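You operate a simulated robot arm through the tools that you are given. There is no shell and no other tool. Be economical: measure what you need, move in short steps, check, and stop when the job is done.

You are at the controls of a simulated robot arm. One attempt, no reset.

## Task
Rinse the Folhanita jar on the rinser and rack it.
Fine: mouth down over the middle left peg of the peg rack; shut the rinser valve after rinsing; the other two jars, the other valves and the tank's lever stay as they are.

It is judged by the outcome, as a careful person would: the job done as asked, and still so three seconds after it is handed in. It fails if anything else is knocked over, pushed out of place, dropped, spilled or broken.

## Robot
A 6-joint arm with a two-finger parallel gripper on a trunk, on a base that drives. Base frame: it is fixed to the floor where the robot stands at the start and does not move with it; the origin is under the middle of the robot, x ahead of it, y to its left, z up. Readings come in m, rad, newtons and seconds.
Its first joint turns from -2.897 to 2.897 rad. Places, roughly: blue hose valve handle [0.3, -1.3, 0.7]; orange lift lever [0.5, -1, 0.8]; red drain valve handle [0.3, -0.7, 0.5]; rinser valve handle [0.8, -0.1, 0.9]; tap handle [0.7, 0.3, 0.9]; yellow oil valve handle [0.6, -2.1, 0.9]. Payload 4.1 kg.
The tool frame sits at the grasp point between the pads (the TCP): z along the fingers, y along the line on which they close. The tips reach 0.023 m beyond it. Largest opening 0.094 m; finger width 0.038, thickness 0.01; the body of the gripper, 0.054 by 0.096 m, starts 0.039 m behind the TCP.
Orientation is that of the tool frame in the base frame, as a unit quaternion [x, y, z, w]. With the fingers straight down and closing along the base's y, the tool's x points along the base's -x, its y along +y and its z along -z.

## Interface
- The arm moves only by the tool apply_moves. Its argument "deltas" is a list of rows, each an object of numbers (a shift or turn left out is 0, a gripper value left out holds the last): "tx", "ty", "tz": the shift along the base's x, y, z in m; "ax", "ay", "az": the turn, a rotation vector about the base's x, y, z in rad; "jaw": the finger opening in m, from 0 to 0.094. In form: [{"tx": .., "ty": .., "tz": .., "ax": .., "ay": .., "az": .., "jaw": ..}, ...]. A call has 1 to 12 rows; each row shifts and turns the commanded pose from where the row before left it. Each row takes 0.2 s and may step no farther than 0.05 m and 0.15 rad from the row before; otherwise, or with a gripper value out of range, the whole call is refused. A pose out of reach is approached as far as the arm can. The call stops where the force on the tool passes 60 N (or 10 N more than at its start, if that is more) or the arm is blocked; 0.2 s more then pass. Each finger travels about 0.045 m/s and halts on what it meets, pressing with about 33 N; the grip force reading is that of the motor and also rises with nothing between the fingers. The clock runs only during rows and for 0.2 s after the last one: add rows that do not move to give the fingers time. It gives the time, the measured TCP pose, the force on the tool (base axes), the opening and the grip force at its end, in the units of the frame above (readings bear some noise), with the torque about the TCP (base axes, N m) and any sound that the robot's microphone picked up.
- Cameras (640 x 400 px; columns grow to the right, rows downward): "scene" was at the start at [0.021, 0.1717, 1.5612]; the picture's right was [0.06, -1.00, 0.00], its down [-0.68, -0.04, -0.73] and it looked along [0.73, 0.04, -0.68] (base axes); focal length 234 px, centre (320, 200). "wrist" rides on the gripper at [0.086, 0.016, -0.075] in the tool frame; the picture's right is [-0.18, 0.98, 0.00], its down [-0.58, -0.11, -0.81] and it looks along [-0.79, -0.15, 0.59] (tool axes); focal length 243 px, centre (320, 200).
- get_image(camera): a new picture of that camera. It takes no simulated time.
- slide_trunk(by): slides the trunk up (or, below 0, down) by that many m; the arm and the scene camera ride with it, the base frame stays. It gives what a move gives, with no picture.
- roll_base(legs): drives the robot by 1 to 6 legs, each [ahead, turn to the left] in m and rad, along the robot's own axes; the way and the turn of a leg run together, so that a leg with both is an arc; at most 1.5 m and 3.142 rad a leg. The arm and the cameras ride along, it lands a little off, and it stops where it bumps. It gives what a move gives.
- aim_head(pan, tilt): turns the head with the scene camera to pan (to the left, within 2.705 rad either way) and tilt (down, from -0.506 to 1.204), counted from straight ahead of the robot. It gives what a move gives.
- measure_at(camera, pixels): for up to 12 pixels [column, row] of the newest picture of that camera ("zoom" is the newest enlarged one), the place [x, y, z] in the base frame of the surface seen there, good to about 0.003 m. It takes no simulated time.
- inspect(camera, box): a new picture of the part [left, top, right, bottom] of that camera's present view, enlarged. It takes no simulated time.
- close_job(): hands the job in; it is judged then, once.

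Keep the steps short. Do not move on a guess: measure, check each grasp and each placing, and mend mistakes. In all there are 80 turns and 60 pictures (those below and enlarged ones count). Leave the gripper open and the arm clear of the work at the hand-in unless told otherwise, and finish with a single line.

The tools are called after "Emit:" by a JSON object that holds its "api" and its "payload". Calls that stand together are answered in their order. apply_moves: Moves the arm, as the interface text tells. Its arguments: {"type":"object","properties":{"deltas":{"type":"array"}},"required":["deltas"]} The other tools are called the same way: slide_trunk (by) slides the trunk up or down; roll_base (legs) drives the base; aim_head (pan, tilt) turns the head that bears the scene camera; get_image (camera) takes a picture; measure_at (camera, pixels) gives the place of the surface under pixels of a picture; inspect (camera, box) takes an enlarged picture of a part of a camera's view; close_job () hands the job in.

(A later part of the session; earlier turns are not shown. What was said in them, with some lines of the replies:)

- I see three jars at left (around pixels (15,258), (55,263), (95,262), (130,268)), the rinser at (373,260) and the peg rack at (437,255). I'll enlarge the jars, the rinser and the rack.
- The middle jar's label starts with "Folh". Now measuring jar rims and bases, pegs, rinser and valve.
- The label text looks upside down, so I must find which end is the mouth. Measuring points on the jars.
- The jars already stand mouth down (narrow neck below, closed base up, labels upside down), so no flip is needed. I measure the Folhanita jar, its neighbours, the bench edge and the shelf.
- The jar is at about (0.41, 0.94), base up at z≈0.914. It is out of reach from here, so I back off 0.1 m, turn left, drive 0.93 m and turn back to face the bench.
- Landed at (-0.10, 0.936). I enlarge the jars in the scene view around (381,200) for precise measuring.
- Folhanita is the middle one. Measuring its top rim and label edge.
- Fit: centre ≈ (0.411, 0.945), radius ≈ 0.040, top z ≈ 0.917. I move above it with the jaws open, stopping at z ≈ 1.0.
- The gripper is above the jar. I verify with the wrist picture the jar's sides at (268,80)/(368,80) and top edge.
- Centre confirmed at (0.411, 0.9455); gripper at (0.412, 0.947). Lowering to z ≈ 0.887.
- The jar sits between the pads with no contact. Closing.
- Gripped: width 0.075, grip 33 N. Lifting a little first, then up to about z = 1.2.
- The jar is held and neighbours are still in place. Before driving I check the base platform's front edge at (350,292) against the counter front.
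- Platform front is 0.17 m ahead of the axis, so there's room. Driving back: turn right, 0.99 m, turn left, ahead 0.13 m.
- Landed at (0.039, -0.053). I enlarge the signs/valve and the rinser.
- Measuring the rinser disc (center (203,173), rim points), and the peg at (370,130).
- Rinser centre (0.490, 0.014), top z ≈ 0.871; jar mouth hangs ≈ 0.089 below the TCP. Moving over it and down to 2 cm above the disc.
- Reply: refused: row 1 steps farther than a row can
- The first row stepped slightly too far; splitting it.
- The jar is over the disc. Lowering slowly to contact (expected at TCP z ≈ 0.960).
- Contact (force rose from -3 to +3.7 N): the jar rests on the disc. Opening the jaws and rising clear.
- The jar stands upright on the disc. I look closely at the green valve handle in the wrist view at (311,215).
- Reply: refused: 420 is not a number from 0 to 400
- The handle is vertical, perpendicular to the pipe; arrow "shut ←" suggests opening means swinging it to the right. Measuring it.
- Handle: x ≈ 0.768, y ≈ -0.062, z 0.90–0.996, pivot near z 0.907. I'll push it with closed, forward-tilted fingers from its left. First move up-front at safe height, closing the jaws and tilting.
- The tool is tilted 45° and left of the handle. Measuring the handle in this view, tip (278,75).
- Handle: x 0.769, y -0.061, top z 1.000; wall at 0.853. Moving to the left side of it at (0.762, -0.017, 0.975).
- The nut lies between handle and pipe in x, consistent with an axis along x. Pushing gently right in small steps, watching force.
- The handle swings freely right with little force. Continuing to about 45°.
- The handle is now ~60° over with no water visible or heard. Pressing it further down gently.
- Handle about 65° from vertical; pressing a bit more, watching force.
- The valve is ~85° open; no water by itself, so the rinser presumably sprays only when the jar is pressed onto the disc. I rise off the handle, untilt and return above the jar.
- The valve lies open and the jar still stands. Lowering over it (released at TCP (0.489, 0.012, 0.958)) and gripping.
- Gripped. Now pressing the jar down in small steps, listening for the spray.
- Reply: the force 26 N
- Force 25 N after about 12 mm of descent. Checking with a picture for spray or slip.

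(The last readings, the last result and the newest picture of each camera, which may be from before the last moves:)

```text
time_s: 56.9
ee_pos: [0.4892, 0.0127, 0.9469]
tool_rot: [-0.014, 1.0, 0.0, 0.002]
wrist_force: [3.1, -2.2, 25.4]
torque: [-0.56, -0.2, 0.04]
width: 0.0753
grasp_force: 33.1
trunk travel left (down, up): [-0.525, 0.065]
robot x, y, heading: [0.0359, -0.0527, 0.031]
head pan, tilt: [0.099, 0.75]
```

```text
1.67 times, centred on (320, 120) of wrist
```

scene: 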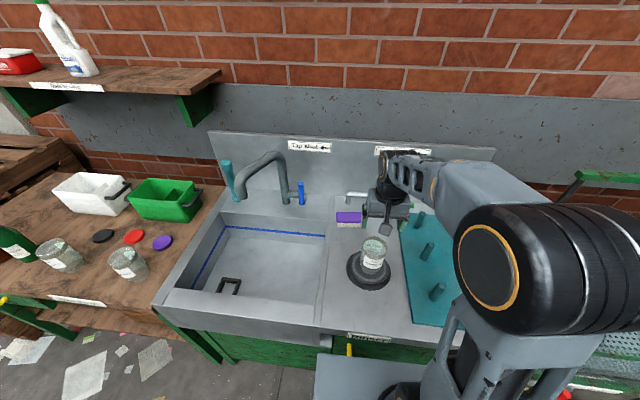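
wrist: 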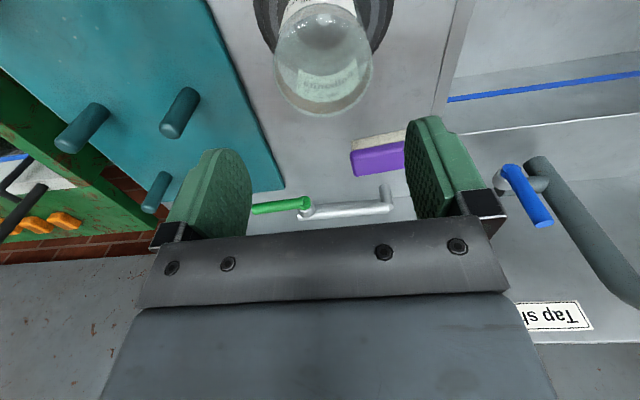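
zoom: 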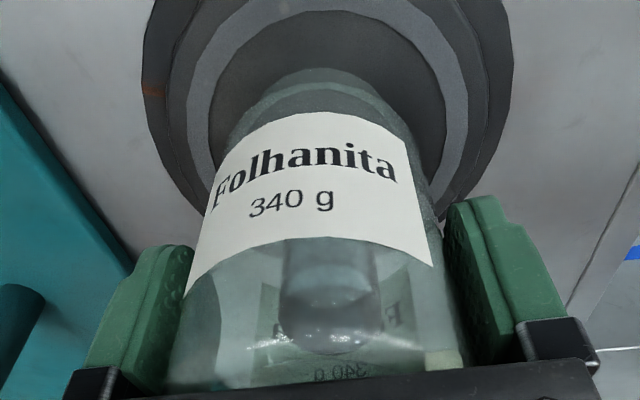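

A water jet is now visible inside the jar (column at (330,290) of the enlarged view). Holding the press to rinse thoroughly.

Emit:
{"api": "apply_moves", "payload": {"deltas": [{}, {}, {}, {}, {}, {}, {}, {}, {}, {}, {}, {}]}}

Emit:
{"api": "apply_moves", "payload": {"deltas": [{}, {}, {}, {}, {}, {}, {}, {}, {}, {}, {}, {}]}}

Emit:
{"api": "inspect", "payload": {"camera": "wrist", "box": [160, 0, 480, 240]}}

```text
time_s: 59.5
ee_pos: [0.4887, 0.0128, 0.9472]
tool_rot: [-0.015, 1.0, 0.0, 0.001]
wrist_force: [2.2, 0.9, 13.6]
torque: [0.3, -0.18, -0.06]
width: 0.0751
grasp_force: 33.2
trunk travel left (down, up): [-0.525, 0.065]
robot x, y, heading: [0.0373, -0.0543, 0.029]
head pan, tilt: [0.099, 0.75]
```

```text
time_s: 62.1
ee_pos: [0.4881, 0.0127, 0.9465]
tool_rot: [-0.015, 1.0, 0.001, -0.001]
wrist_force: [-1.1, -0.1, 8.0]
torque: [0.21, 0.12, 0.04]
width: 0.0752
grasp_force: 33.3
trunk travel left (down, up): [-0.525, 0.065]
robot x, y, heading: [0.0365, -0.052, 0.036]
head pan, tilt: [0.099, 0.75]
```

```text
1.67 times, centred on (320, 120) of wrist
```

zoom: 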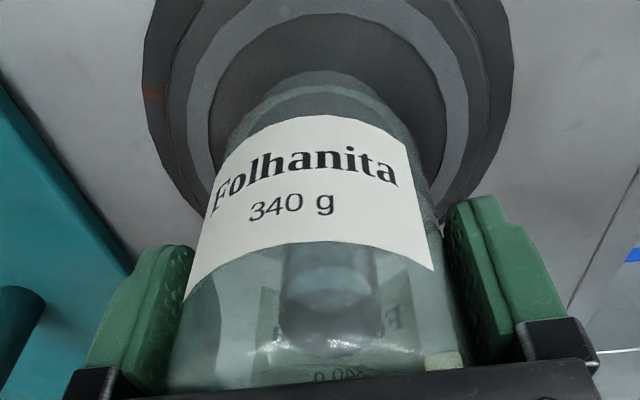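

Rinsed for over 5 s with the jet visible. Easing the press off until the disc is back up, then releasing with the jar standing.

Emit:
{"api": "apply_moves", "payload": {"deltas": [{"tz": 0.004}, {"tz": 0.004}, {"tz": 0.003}, {}]}}

Emit:
{"api": "inspect", "payload": {"camera": "wrist", "box": [160, 0, 480, 240]}}

```text
time_s: 63.1
ee_pos: [0.4901, 0.0136, 0.9559]
tool_rot: [-0.015, 1.0, 0.0, 0.001]
wrist_force: [0.7, 0.3, -3.0]
torque: [0.03, 0.0, 0.0]
width: 0.075
grasp_force: 32.5
trunk travel left (down, up): [-0.525, 0.065]
robot x, y, heading: [0.0369, -0.0502, 0.028]
head pan, tilt: [0.099, 0.75]
```

```text
1.67 times, centred on (320, 120) of wrist
```

zoom: 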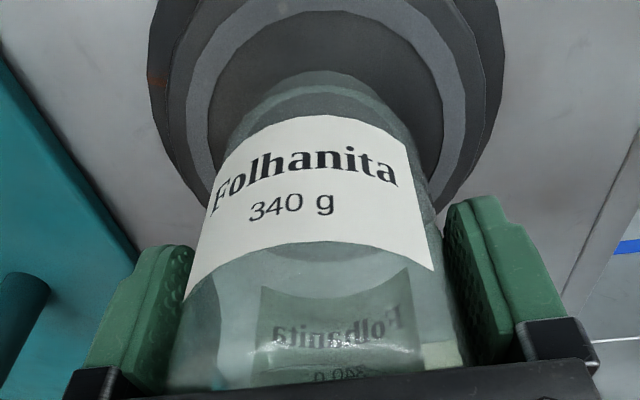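

The jet has stopped and the glass is clear. The jar just hangs off the disc now; lowering 2–3 mm to seat it, then releasing.

Emit:
{"api": "apply_moves", "payload": {"deltas": [{"tz": -0.002}, {}]}}

```text
time_s: 63.7
ee_pos: [0.4898, 0.0135, 0.9551]
tool_rot: [-0.015, 1.0, 0.0, 0.0]
wrist_force: [0.0, 0.3, -2.3]
torque: [0.01, -0.03, -0.02]
width: 0.0752
grasp_force: 32.8
trunk travel left (down, up): [-0.525, 0.065]
robot x, y, heading: [0.0379, -0.0536, 0.034]
head pan, tilt: [0.099, 0.75]
```

Emit:
{"api": "apply_moves", "payload": {"deltas": [{"tz": -0.002}, {"tz": -0.001}, {}]}}

```text
time_s: 64.5
ee_pos: [0.489, 0.0138, 0.9525]
tool_rot: [-0.015, 1.0, 0.0, 0.0]
wrist_force: [1.7, 0.2, 4.1]
torque: [0.03, 0.0, -0.01]
width: 0.0753
grasp_force: 32.8
trunk travel left (down, up): [-0.525, 0.065]
robot x, y, heading: [0.0359, -0.0518, 0.03]
head pan, tilt: [0.099, 0.75]
```

Seated (contact at TCP z ≈ 0.953). Releasing and rising; then I yaw the gripper 90° so the jaws close along x, to pinch the lying valve handle from above and swing it back up.

Emit:
{"api": "apply_moves", "payload": {"deltas": [{"jaw": 0.084}, {"jaw": 0.094}, {}, {"tz": 0.045}, {"tz": 0.05}, {"tz": 0.05}]}}

Emit:
{"api": "apply_moves", "payload": {"deltas": [{"tx": 0.024, "ty": -0.013, "az": -0.1428, "jaw": 0.06}, {"tx": 0.024, "ty": -0.013, "az": -0.1428}, {"tx": 0.024, "ty": -0.013, "az": -0.1428}, {"tx": 0.024, "ty": -0.013, "az": -0.1428}, {"tx": 0.024, "ty": -0.013, "az": -0.1428}, {"tx": 0.024, "ty": -0.013, "az": -0.1428}, {"tx": 0.024, "ty": -0.013, "az": -0.1428}, {"tx": 0.024, "ty": -0.013, "az": -0.1428}, {"tx": 0.024, "ty": -0.013, "az": -0.1428}, {"tx": 0.024, "ty": -0.013, "az": -0.1428}, {"tx": 0.024, "ty": -0.013, "az": -0.1428}, {}]}}

Emit:
{"api": "get_image", "payload": {"camera": "scene"}}

Emit:
{"api": "get_image", "payload": {"camera": "wrist"}}

```text
time_s: 65.9
ee_pos: [0.4889, 0.013, 1.0967]
tool_rot: [-0.014, 1.0, 0.0, 0.0]
wrist_force: [0.0, 0.8, 0.3]
torque: [-0.01, 0.01, 0.0]
width: 0.094
grasp_force: 0.1
trunk travel left (down, up): [-0.525, 0.065]
robot x, y, heading: [0.0367, -0.0537, 0.032]
head pan, tilt: [0.099, 0.75]
```

```text
time_s: 68.5
ee_pos: [0.7241, -0.1277, 1.0888]
tool_rot: [0.697, 0.717, -0.001, 0.0]
wrist_force: [-0.2, 0.1, 0.1]
torque: [0.01, 0.03, 0.03]
width: 0.0601
grasp_force: 0.1
out of reach, approached as far as the arm can: row 10, 11
trunk travel left (down, up): [-0.525, 0.065]
robot x, y, heading: [0.0394, -0.0495, 0.031]
head pan, tilt: [0.099, 0.75]
```

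```text
17 pictures are left
```

scene: 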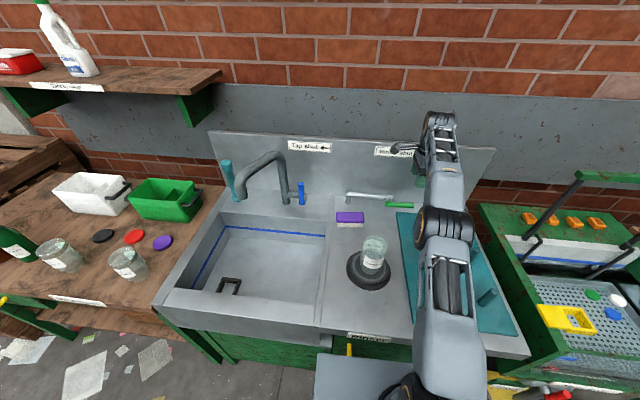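

```text
16 pictures are left
```

wrist: 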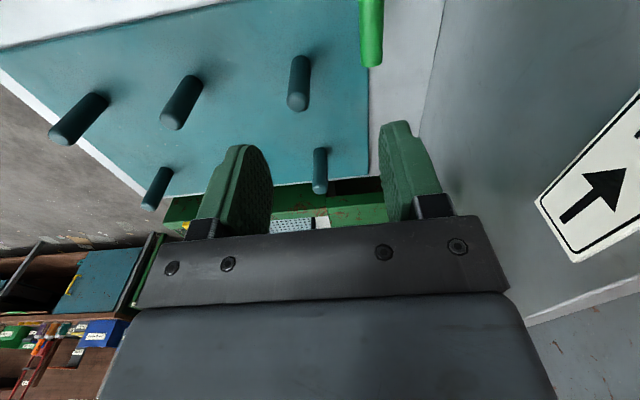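

Out of reach by about 4 cm. I check how much room the base has ahead: platform front edge (370,358) and the yellow knob (350,347), counter front.

Emit:
{"api": "measure_at", "payload": {"camera": "scene", "pixels": [[350, 348], [350, 342], [340, 357], [400, 362], [430, 345], [500, 350], [500, 380], [405, 204], [415, 205], [390, 204]]}}

Emit:
{"api": "inspect", "payload": {"camera": "scene", "box": [300, 300, 460, 400]}}

```text
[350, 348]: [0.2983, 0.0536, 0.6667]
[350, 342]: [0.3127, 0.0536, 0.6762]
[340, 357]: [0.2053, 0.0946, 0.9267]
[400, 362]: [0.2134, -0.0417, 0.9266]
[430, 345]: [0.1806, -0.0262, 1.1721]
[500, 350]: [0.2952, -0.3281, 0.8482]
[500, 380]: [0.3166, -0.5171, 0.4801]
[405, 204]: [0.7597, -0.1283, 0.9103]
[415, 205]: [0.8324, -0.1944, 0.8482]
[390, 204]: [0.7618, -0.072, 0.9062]
```

```text
4.00 times, centred on (380, 350) of scene
```

zoom: 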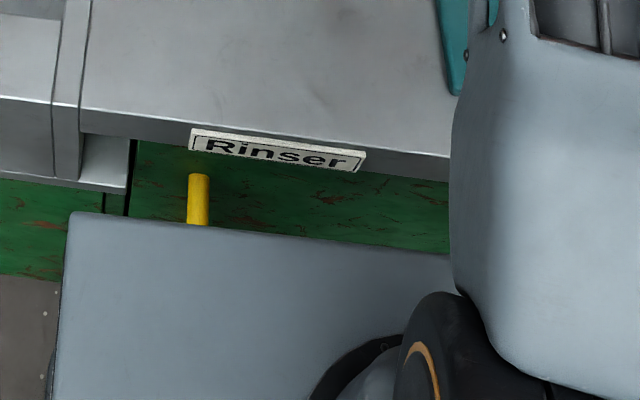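

Driving nearer risks touching the yellow knob, so instead I'll tilt the tool 50° forward (jaws now in the vertical plane) and lift the lying handle with the lower finger. First back off, tilt and set the jaw to 0.04.

Emit:
{"api": "apply_moves", "payload": {"deltas": [{"tx": -0.04, "jaw": 0.04}, {"tx": -0.03, "ty": 0.01}, {"ay": -0.145}, {"ay": -0.145}, {"ay": -0.145}, {"ay": -0.145}, {"ay": -0.145}, {"ay": -0.145}, {}]}}

Emit:
{"api": "get_image", "payload": {"camera": "wrist"}}

```text
time_s: 70.5
ee_pos: [0.6542, -0.1169, 1.0901]
tool_rot: [0.633, 0.654, 0.29, 0.296]
wrist_force: [-0.8, 1.1, 0.0]
torque: [0.03, -0.03, -0.01]
width: 0.0397
grasp_force: 0.1
trunk travel left (down, up): [-0.525, 0.065]
robot x, y, heading: [0.0401, -0.0506, 0.031]
head pan, tilt: [0.099, 0.75]
```

```text
14 pictures are left
```

wrist: 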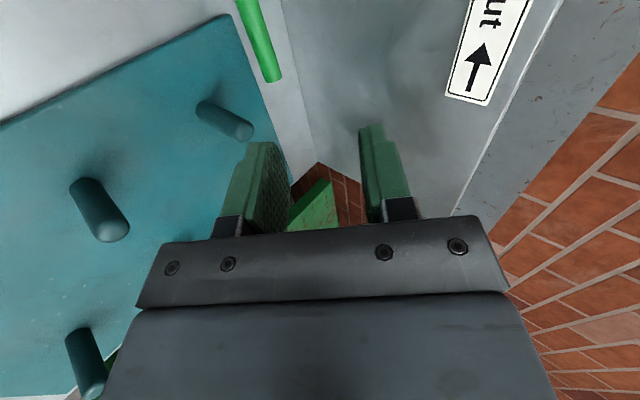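

Emit:
{"api": "measure_at", "payload": {"camera": "wrist", "pixels": [[272, 77], [262, 50], [250, 15], [262, 30], [230, 130], [190, 60]]}}

```text
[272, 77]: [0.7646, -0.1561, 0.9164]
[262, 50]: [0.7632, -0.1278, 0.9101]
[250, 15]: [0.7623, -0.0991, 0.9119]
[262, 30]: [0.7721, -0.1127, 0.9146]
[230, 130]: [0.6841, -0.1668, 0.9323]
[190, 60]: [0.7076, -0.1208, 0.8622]
```

Handle lies horizontally at x 0.768, z 0.907. Going to the pre-entry point, then sliding in along the tool axis with the fingers above and below it.

Emit:
{"api": "apply_moves", "payload": {"deltas": [{"tx": 0.02, "tz": -0.04}, {"tx": 0.012, "ty": 0.002, "tz": -0.045}, {"tx": 0.01, "tz": -0.04}, {"tx": 0.023, "tz": -0.0193}, {"tx": 0.023, "tz": -0.0193}, {"tx": 0.023, "tz": -0.0193}, {}]}}

Emit:
{"api": "get_image", "payload": {"camera": "wrist"}}

```text
time_s: 72.1
ee_pos: [0.7642, -0.1146, 0.9054]
tool_rot: [0.631, 0.651, 0.294, 0.302]
wrist_force: [-0.7, -0.5, 0.2]
torque: [0.0, 0.03, 0.03]
width: 0.0399
grasp_force: 0.0
trunk travel left (down, up): [-0.525, 0.065]
robot x, y, heading: [0.0352, -0.0525, 0.034]
head pan, tilt: [0.099, 0.75]
```

```text
13 pictures are left
```

wrist: 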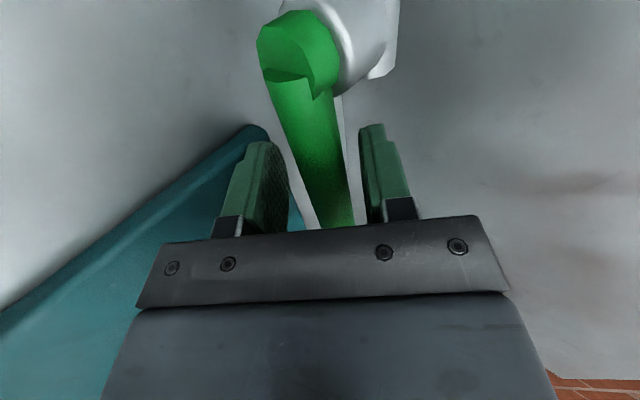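

The handle is between the fingers. Lifting in small steps.

Emit:
{"api": "apply_moves", "payload": {"deltas": [{"tz": 0.015}, {"tz": 0.01}, {"tz": 0.01, "jaw": 0.055}, {"tz": 0.012, "jaw": 0.07}, {}]}}

Emit:
{"api": "get_image", "payload": {"camera": "wrist"}}

```text
time_s: 73.3
ee_pos: [0.7643, -0.1144, 0.9548]
tool_rot: [0.631, 0.651, 0.293, 0.304]
wrist_force: [-3.0, -0.2, -0.1]
torque: [0.09, 0.14, 0.03]
width: 0.0709
grasp_force: 0.5
trunk travel left (down, up): [-0.525, 0.065]
robot x, y, heading: [0.0379, -0.0501, 0.034]
head pan, tilt: [0.099, 0.75]
```

```text
12 pictures are left
```

wrist: 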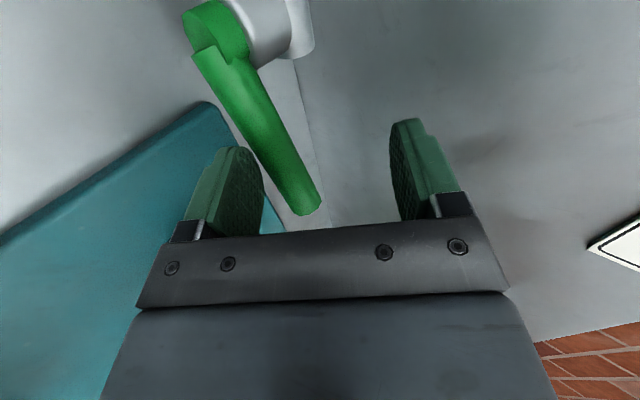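

The handle is coming up (~25°). Continuing to lift.

Emit:
{"api": "apply_moves", "payload": {"deltas": [{"tz": 0.012}, {"tz": 0.012}, {"tz": 0.012}, {"tz": 0.01, "ty": 0.003}, {}]}}

Emit:
{"api": "get_image", "payload": {"camera": "wrist"}}

```text
time_s: 74.5
ee_pos: [0.765, -0.1115, 0.9986]
tool_rot: [0.631, 0.651, 0.293, 0.302]
wrist_force: [0.1, -0.3, -0.1]
torque: [0.0, 0.01, 0.01]
width: 0.07
grasp_force: 0.0
trunk travel left (down, up): [-0.525, 0.065]
robot x, y, heading: [0.0396, -0.051, 0.025]
head pan, tilt: [0.099, 0.75]
```

```text
11 pictures are left
```

wrist: 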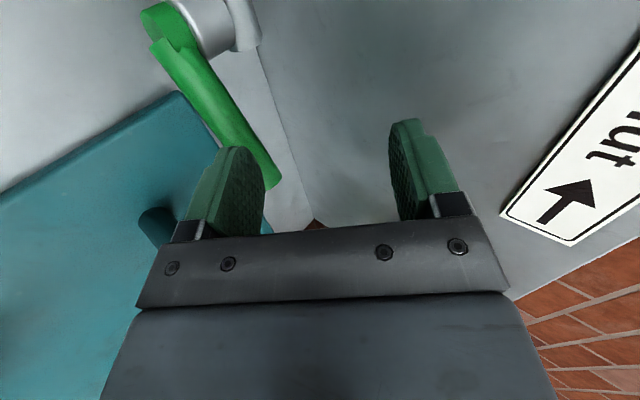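

Emit:
{"api": "measure_at", "payload": {"camera": "wrist", "pixels": [[268, 178], [240, 140], [190, 70], [160, 25]]}}

```text
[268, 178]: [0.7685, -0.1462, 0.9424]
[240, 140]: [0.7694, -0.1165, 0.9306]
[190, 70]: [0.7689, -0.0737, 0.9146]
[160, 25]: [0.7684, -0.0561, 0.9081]
```

The handle is only 23° up; the lower fingertip slipped past it. I back off, narrow the jaw to 0.055 and re-enter deeper with the handle between the fingers.

Emit:
{"api": "apply_moves", "payload": {"deltas": [{"tx": -0.038, "tz": 0.03, "jaw": 0.055}, {"tx": -0.012, "tz": 0.01}, {"tx": 0.005, "tz": -0.035, "ty": -0.002}, {"tx": 0.012, "tz": -0.035}, {"tx": 0.021, "tz": -0.0175}, {"tx": 0.023, "tz": -0.019}, {}]}}

Emit:
{"api": "get_image", "payload": {"camera": "wrist"}}

```text
time_s: 76.1
ee_pos: [0.7751, -0.1136, 0.9285]
tool_rot: [0.631, 0.652, 0.292, 0.303]
wrist_force: [-10.5, -2.5, -12.3]
torque: [-0.44, 0.16, 0.01]
width: 0.062
grasp_force: 7.9
trunk travel left (down, up): [-0.525, 0.065]
robot x, y, heading: [0.0378, -0.0522, 0.025]
head pan, tilt: [0.099, 0.75]
```

```text
10 pictures are left
```

wrist: 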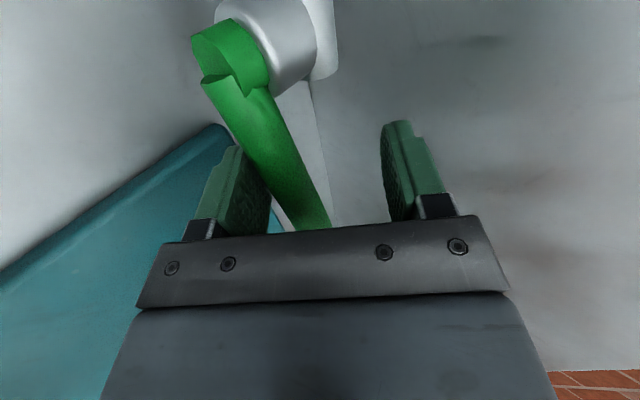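

The lower finger is now firmly under the handle. Lifting.

Emit:
{"api": "apply_moves", "payload": {"deltas": [{"tz": 0.012}, {"tz": 0.012}, {"tz": 0.012, "ty": 0.002}, {"tz": 0.01, "ty": 0.004}, {}]}}

Emit:
{"api": "get_image", "payload": {"camera": "wrist"}}

```text
time_s: 77.3
ee_pos: [0.7744, -0.1074, 0.9792]
tool_rot: [0.631, 0.651, 0.294, 0.302]
wrist_force: [0.3, 0.4, 0.9]
torque: [0.03, 0.01, 0.02]
width: 0.0549
grasp_force: 0.1
trunk travel left (down, up): [-0.525, 0.065]
robot x, y, heading: [0.0434, -0.0538, 0.033]
head pan, tilt: [0.099, 0.75]
```

```text
9 pictures are left
```

wrist: 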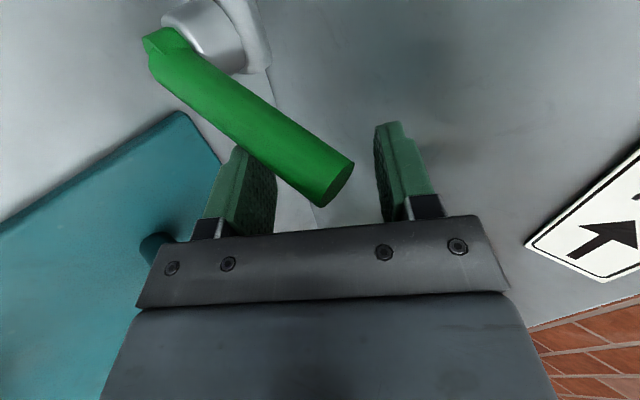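

Emit:
{"api": "measure_at", "payload": {"camera": "wrist", "pixels": [[340, 185], [300, 150], [250, 110], [180, 60]]}}

```text
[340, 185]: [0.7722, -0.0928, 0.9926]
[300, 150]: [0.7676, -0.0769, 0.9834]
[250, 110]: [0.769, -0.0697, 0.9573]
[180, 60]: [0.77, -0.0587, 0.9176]
```

Handle is now ~70° up (θ≈20° from vertical). I back out, close the jaws, re-enter on its right and push left to the stop.

Emit:
{"api": "apply_moves", "payload": {"deltas": [{"tx": -0.036, "tz": 0.03}, {"tx": -0.02, "tz": 0.016, "jaw": 0.0}, {"ty": -0.014}, {}, {}, {"tx": 0.016, "tz": -0.027}, {"tx": 0.034, "tz": -0.028}, {}]}}

Emit:
{"api": "apply_moves", "payload": {"deltas": [{"ty": 0.01}, {"ty": 0.008}, {"ty": 0.007}, {"ty": 0.005}, {}]}}

Emit:
{"api": "get_image", "payload": {"camera": "wrist"}}

```text
time_s: 79.1
ee_pos: [0.7705, -0.1214, 0.9694]
tool_rot: [0.631, 0.651, 0.294, 0.302]
wrist_force: [0.3, -0.1, 0.4]
torque: [-0.03, 0.01, 0.01]
width: 0.0001
grasp_force: 32.9
trunk travel left (down, up): [-0.525, 0.065]
robot x, y, heading: [0.0369, -0.0514, 0.031]
head pan, tilt: [0.099, 0.75]
```

```text
time_s: 80.3
ee_pos: [0.7699, -0.0934, 0.9691]
tool_rot: [0.633, 0.65, 0.292, 0.303]
wrist_force: [0.2, -13.1, 1.4]
torque: [0.25, -0.01, 0.0]
width: 0.0
grasp_force: 33.2
trunk travel left (down, up): [-0.525, 0.065]
robot x, y, heading: [0.0343, -0.0503, 0.025]
head pan, tilt: [0.099, 0.75]
```

```text
8 pictures are left
```

wrist: 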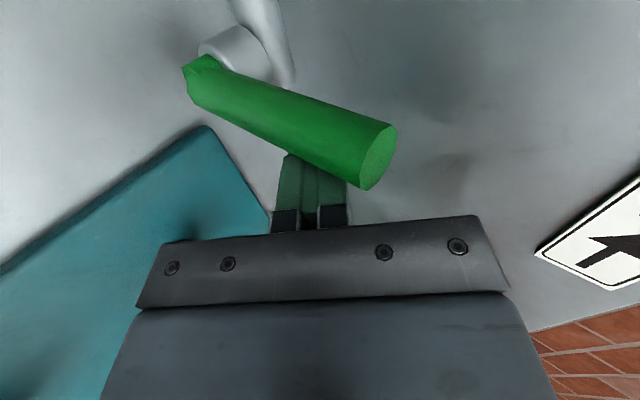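

Sideways force 13 N suggests the stop. Measuring the handle's uprightness.

Emit:
{"api": "measure_at", "payload": {"camera": "wrist", "pixels": [[378, 155], [340, 140], [290, 115], [215, 80], [245, 98]]}}

Emit:
{"api": "apply_moves", "payload": {"deltas": [{"ty": 0.003}, {}]}}

```text
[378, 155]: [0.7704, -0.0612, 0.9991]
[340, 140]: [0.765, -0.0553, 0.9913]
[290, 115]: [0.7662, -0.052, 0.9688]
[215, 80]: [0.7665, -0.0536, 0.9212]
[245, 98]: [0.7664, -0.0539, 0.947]
```

```text
time_s: 80.9
ee_pos: [0.77, -0.0917, 0.9702]
tool_rot: [0.633, 0.649, 0.292, 0.304]
wrist_force: [0.9, -27.2, 2.3]
torque: [0.33, -0.05, -0.01]
width: 0.0
grasp_force: 32.8
trunk travel left (down, up): [-0.525, 0.065]
robot x, y, heading: [0.0401, -0.0535, 0.027]
head pan, tilt: [0.099, 0.75]
```

The handle is hard against its stop, upright exactly as at the start (tip (0.770, -0.061, 0.999)): valve shut. Backing away and returning to straight-down above the jar.

Emit:
{"api": "apply_moves", "payload": {"deltas": [{"ty": -0.014}, {"tx": -0.035, "tz": 0.03}, {"tx": -0.035, "tz": 0.03}, {"tz": 0.045}, {"tz": 0.025, "ay": 0.145}, {"tx": -0.02, "ay": 0.145}, {"tx": -0.02, "ay": 0.145}, {"tx": -0.02, "ay": 0.145}, {"tx": -0.02, "ay": 0.145}, {"tx": -0.02, "ay": 0.145}, {}]}}

Emit:
{"api": "apply_moves", "payload": {"deltas": [{"az": 0.1428, "ty": 0.01}, {"az": 0.1428, "ty": 0.01}, {"az": 0.1428, "ty": 0.01, "tx": -0.01}, {"az": 0.1428, "ty": 0.01, "tx": -0.01}, {"az": 0.1428, "ty": 0.01, "tx": -0.01}, {"az": 0.1428, "ty": 0.01, "tx": -0.01}, {"az": 0.1428, "ty": 0.01, "tx": -0.01}, {"az": 0.1428, "ty": 0.01, "tx": -0.01}, {"az": 0.1428, "ty": 0.01, "tx": -0.01, "jaw": 0.05}, {"az": 0.1428, "ty": 0.01, "tx": -0.01, "jaw": 0.094}, {"az": 0.1428, "ty": 0.01, "tx": -0.01}, {}]}}

```text
time_s: 83.3
ee_pos: [0.5994, -0.1012, 1.0997]
tool_rot: [0.696, 0.718, 0.0, -0.001]
wrist_force: [0.9, 0.3, -0.5]
torque: [0.0, 0.0, 0.0]
width: 0.0
grasp_force: 32.9
trunk travel left (down, up): [-0.525, 0.065]
robot x, y, heading: [0.0396, -0.0523, 0.03]
head pan, tilt: [0.099, 0.75]
```

```text
time_s: 85.9
ee_pos: [0.5101, 0.0068, 1.0996]
tool_rot: [-0.017, 1.0, 0.0, 0.0]
wrist_force: [1.1, -0.3, 0.1]
torque: [0.03, 0.04, 0.01]
width: 0.0855
grasp_force: 0.1
trunk travel left (down, up): [-0.525, 0.065]
robot x, y, heading: [0.0372, -0.052, 0.029]
head pan, tilt: [0.099, 0.75]
```

Aligning to (0.489, 0.0135) and checking that the jar is where I left it.

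Emit:
{"api": "apply_moves", "payload": {"deltas": [{"tx": -0.021, "ty": 0.007, "jaw": 0.094}, {}]}}

Emit:
{"api": "get_image", "payload": {"camera": "wrist"}}

```text
time_s: 86.5
ee_pos: [0.4885, 0.015, 1.1002]
tool_rot: [-0.016, 1.0, 0.0, 0.0]
wrist_force: [-0.5, -0.1, -0.2]
torque: [0.01, 0.0, 0.02]
width: 0.0938
grasp_force: 0.1
trunk travel left (down, up): [-0.525, 0.065]
robot x, y, heading: [0.0396, -0.0534, 0.03]
head pan, tilt: [0.099, 0.75]
```

```text
7 pictures are left
```

wrist: 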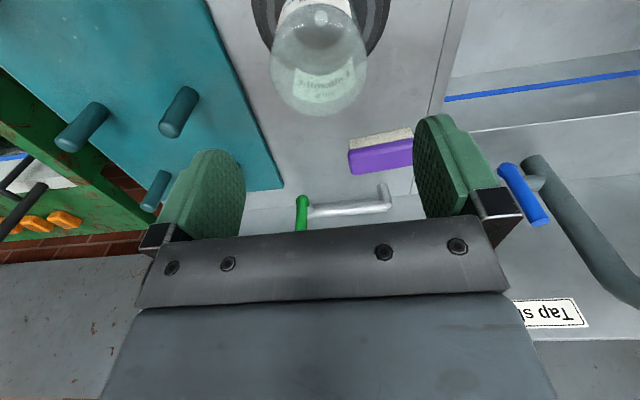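

Jar in place, valve upright. Descending and gripping.

Emit:
{"api": "apply_moves", "payload": {"deltas": [{"tz": -0.045}, {"tz": -0.045}, {"tz": -0.035}, {"tz": -0.021}, {}, {"jaw": 0.08}, {"jaw": 0.07}, {}, {}]}}

Emit:
{"api": "apply_moves", "payload": {"deltas": [{"tz": 0.02}, {"tz": 0.04}, {"tz": 0.045}, {"tz": 0.04}, {}]}}

```text
time_s: 88.5
ee_pos: [0.4906, 0.0145, 0.9542]
tool_rot: [-0.014, 1.0, 0.0, 0.0]
wrist_force: [0.2, 0.1, 0.1]
torque: [-0.01, 0.03, 0.0]
width: 0.0754
grasp_force: 32.5
trunk travel left (down, up): [-0.525, 0.065]
robot x, y, heading: [0.0371, -0.0533, 0.029]
head pan, tilt: [0.099, 0.75]
```

```text
time_s: 89.7
ee_pos: [0.49, 0.0156, 1.0995]
tool_rot: [-0.015, 1.0, 0.0, 0.0]
wrist_force: [0.3, 0.1, -2.0]
torque: [0.01, 0.0, -0.01]
width: 0.0749
grasp_force: 33.2
trunk travel left (down, up): [-0.525, 0.065]
robot x, y, heading: [0.0423, -0.0533, 0.031]
head pan, tilt: [0.099, 0.75]
```

Lifted with the jar's weight (−2 N). Moving over the middle left peg at (0.549, -0.1705): shift +0.058, -0.186.

Emit:
{"api": "apply_moves", "payload": {"deltas": [{"tx": 0.014, "ty": -0.0465}, {"tx": 0.015, "ty": -0.0465}, {"tx": 0.014, "ty": -0.0465}, {"tx": 0.015, "ty": -0.0465}, {}]}}

Emit:
{"api": "get_image", "payload": {"camera": "wrist"}}

Emit:
{"api": "inspect", "payload": {"camera": "scene", "box": [350, 150, 530, 330]}}

```text
time_s: 90.9
ee_pos: [0.5471, -0.1725, 1.0982]
tool_rot: [-0.015, 1.0, 0.001, -0.001]
wrist_force: [-0.6, -0.1, -2.3]
torque: [0.04, 0.02, 0.01]
width: 0.0751
grasp_force: 33.4
trunk travel left (down, up): [-0.525, 0.065]
robot x, y, heading: [0.0361, -0.0534, 0.026]
head pan, tilt: [0.099, 0.75]
```

```text
6 pictures are left
```

wrist: 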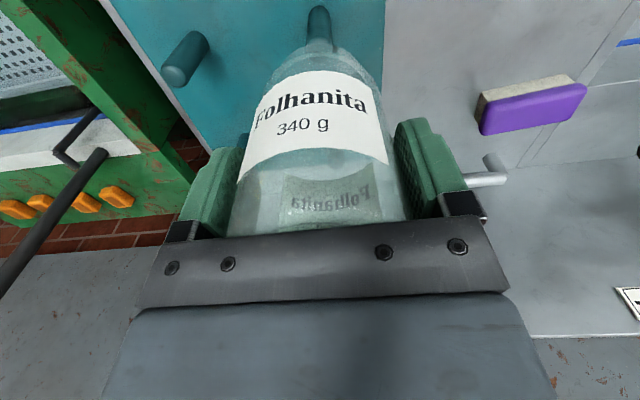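

```text
2.22 times, centred on (440, 240) of scene
```

zoom: 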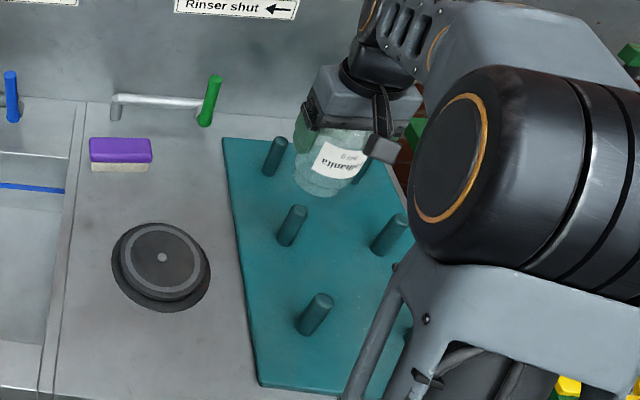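

I re-measure the peg tip at (297,210), its base, and the jar in this view.

Emit:
{"api": "measure_at", "payload": {"camera": "zoom", "pixels": [[299, 207], [296, 213], [286, 240], [276, 141], [320, 298], [400, 216], [335, 165], [300, 180], [350, 180], [210, 80]]}}

Emit:
{"api": "measure_at", "payload": {"camera": "wrist", "pixels": [[318, 40], [318, 10], [300, 110], [325, 125], [350, 105]]}}

```text
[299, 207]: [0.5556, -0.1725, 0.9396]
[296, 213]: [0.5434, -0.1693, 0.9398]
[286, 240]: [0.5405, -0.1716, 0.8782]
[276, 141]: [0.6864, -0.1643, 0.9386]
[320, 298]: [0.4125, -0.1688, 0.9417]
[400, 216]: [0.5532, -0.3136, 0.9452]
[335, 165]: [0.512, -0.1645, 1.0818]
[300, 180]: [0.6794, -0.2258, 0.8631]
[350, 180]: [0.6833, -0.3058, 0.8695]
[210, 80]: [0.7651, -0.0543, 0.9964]
```

```text
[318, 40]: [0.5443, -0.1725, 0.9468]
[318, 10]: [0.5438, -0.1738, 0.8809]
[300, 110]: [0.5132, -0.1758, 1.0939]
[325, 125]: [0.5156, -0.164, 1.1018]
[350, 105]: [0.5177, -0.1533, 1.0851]
```

Jar centre (0.55, -0.172) matches the peg (0.55, -0.172). Lowering straight down, watching force.

Emit:
{"api": "apply_moves", "payload": {"deltas": [{"tz": -0.03}, {"tz": -0.025}, {"tz": -0.02}, {"tz": -0.02}, {"tz": -0.02}, {"tz": -0.015}, {"tz": -0.01}, {}]}}

```text
time_s: 92.7
ee_pos: [0.5484, -0.172, 0.9571]
tool_rot: [-0.015, 1.0, 0.0, 0.0]
wrist_force: [-0.3, -0.1, -1.4]
torque: [-0.01, 0.02, 0.0]
width: 0.0753
grasp_force: 32.5
trunk travel left (down, up): [-0.525, 0.065]
robot x, y, heading: [0.04, -0.052, 0.031]
head pan, tilt: [0.099, 0.75]
```

No contact on the way; ~1 cm to go. Final small steps.

Emit:
{"api": "apply_moves", "payload": {"deltas": [{"tz": -0.005}, {"tz": -0.003}, {"tz": -0.002}, {}]}}

```text
time_s: 93.7
ee_pos: [0.5473, -0.1717, 0.9488]
tool_rot: [-0.014, 1.0, 0.001, 0.0]
wrist_force: [-0.2, -0.1, -2.3]
torque: [0.01, 0.02, 0.04]
width: 0.0751
grasp_force: 33.1
trunk travel left (down, up): [-0.525, 0.065]
robot x, y, heading: [0.0359, -0.0516, 0.029]
head pan, tilt: [0.099, 0.75]
```

Emit:
{"api": "apply_moves", "payload": {"deltas": [{"tz": -0.002}, {"tz": -0.002}, {}]}}

```text
time_s: 94.5
ee_pos: [0.5469, -0.1714, 0.9445]
tool_rot: [-0.014, 1.0, 0.0, 0.001]
wrist_force: [-1.0, -0.3, 9.2]
torque: [0.08, 0.29, 0.03]
width: 0.0752
grasp_force: 33.2
trunk travel left (down, up): [-0.525, 0.065]
robot x, y, heading: [0.0375, -0.0533, 0.024]
head pan, tilt: [0.099, 0.75]
```

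Contact at the height expected for the rack surface (mouth z ≈ 0.863). Releasing and rising clear.

Emit:
{"api": "apply_moves", "payload": {"deltas": [{"tz": 0.001, "jaw": 0.084}, {"jaw": 0.094}, {}, {}, {"tz": 0.03}, {"tz": 0.05}, {"tz": 0.05}, {"tz": 0.05}, {"tx": -0.05, "ty": 0.02}, {"tx": -0.05, "ty": 0.02}, {}]}}

Emit:
{"api": "get_image", "payload": {"camera": "wrist"}}

Emit:
{"api": "get_image", "payload": {"camera": "scene"}}

```text
refused: row 9 steps farther than a row can; nothing moved
```

```text
4 pictures are left
```

wrist: 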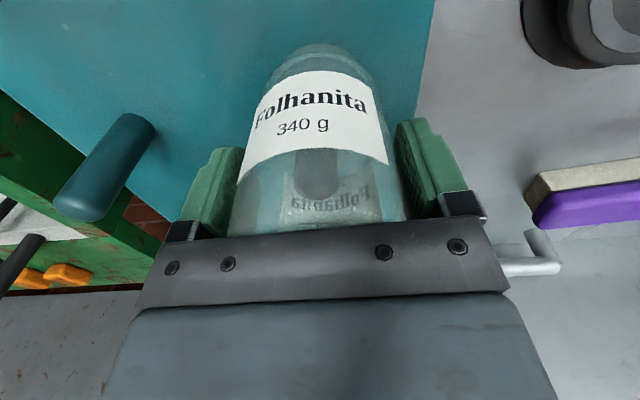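

```text
3 pictures are left
```

scene: 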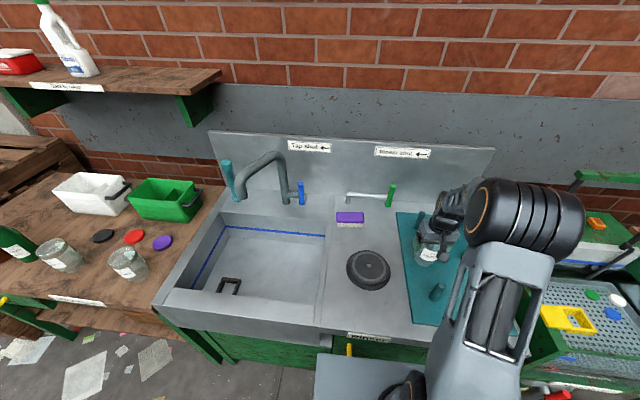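

The peg is visible inside the jar (at (318,170)), well centred. Releasing with smaller retreat steps.

Emit:
{"api": "apply_moves", "payload": {"deltas": [{"tz": 0.001, "jaw": 0.084}, {"jaw": 0.094}, {}, {}, {"tz": 0.03}, {"tz": 0.045}, {"tz": 0.045}, {"tz": 0.045}, {"tx": -0.04, "ty": 0.02}, {"tx": -0.04, "ty": 0.02}, {}]}}

Emit:
{"api": "get_image", "payload": {"camera": "wrist"}}

```text
time_s: 96.9
ee_pos: [0.4661, -0.1317, 1.111]
tool_rot: [-0.014, 1.0, 0.0, 0.0]
wrist_force: [-0.3, 0.2, -0.7]
torque: [0.0, -0.02, 0.03]
width: 0.094
grasp_force: 0.1
trunk travel left (down, up): [-0.525, 0.065]
robot x, y, heading: [0.0372, -0.0529, 0.028]
head pan, tilt: [0.099, 0.75]
```

```text
2 pictures are left
```

wrist: 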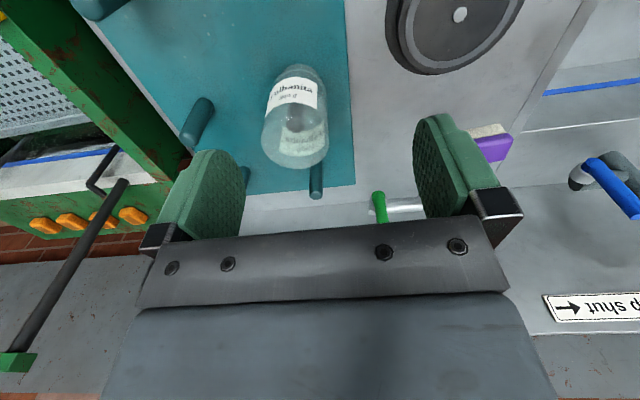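

The jar stands mouth down over the middle left peg, the valve handle is upright, and the gripper is open and clear. Raising a bit more, then handing in.

Emit:
{"api": "apply_moves", "payload": {"deltas": [{"tz": 0.045}, {"tz": 0.045}, {"tz": 0.045}, {}]}}

Emit:
{"api": "close_job", "payload": {}}

```text
time_s: 97.9
ee_pos: [0.4666, -0.1315, 1.2465]
tool_rot: [-0.014, 1.0, 0.0, 0.0]
wrist_force: [-0.5, -0.1, 0.9]
torque: [0.0, 0.0, -0.01]
width: 0.094
grasp_force: 0.0
trunk travel left (down, up): [-0.525, 0.065]
robot x, y, heading: [0.041, -0.0529, 0.028]
head pan, tilt: [0.099, 0.75]
```

```text
The job is handed in.
```

The Folhanita jar was rinsed for about 5 seconds and now stands mouth down over the middle left peg, with the rinser valve shut, the gripper open and clear, and nothing else touched.
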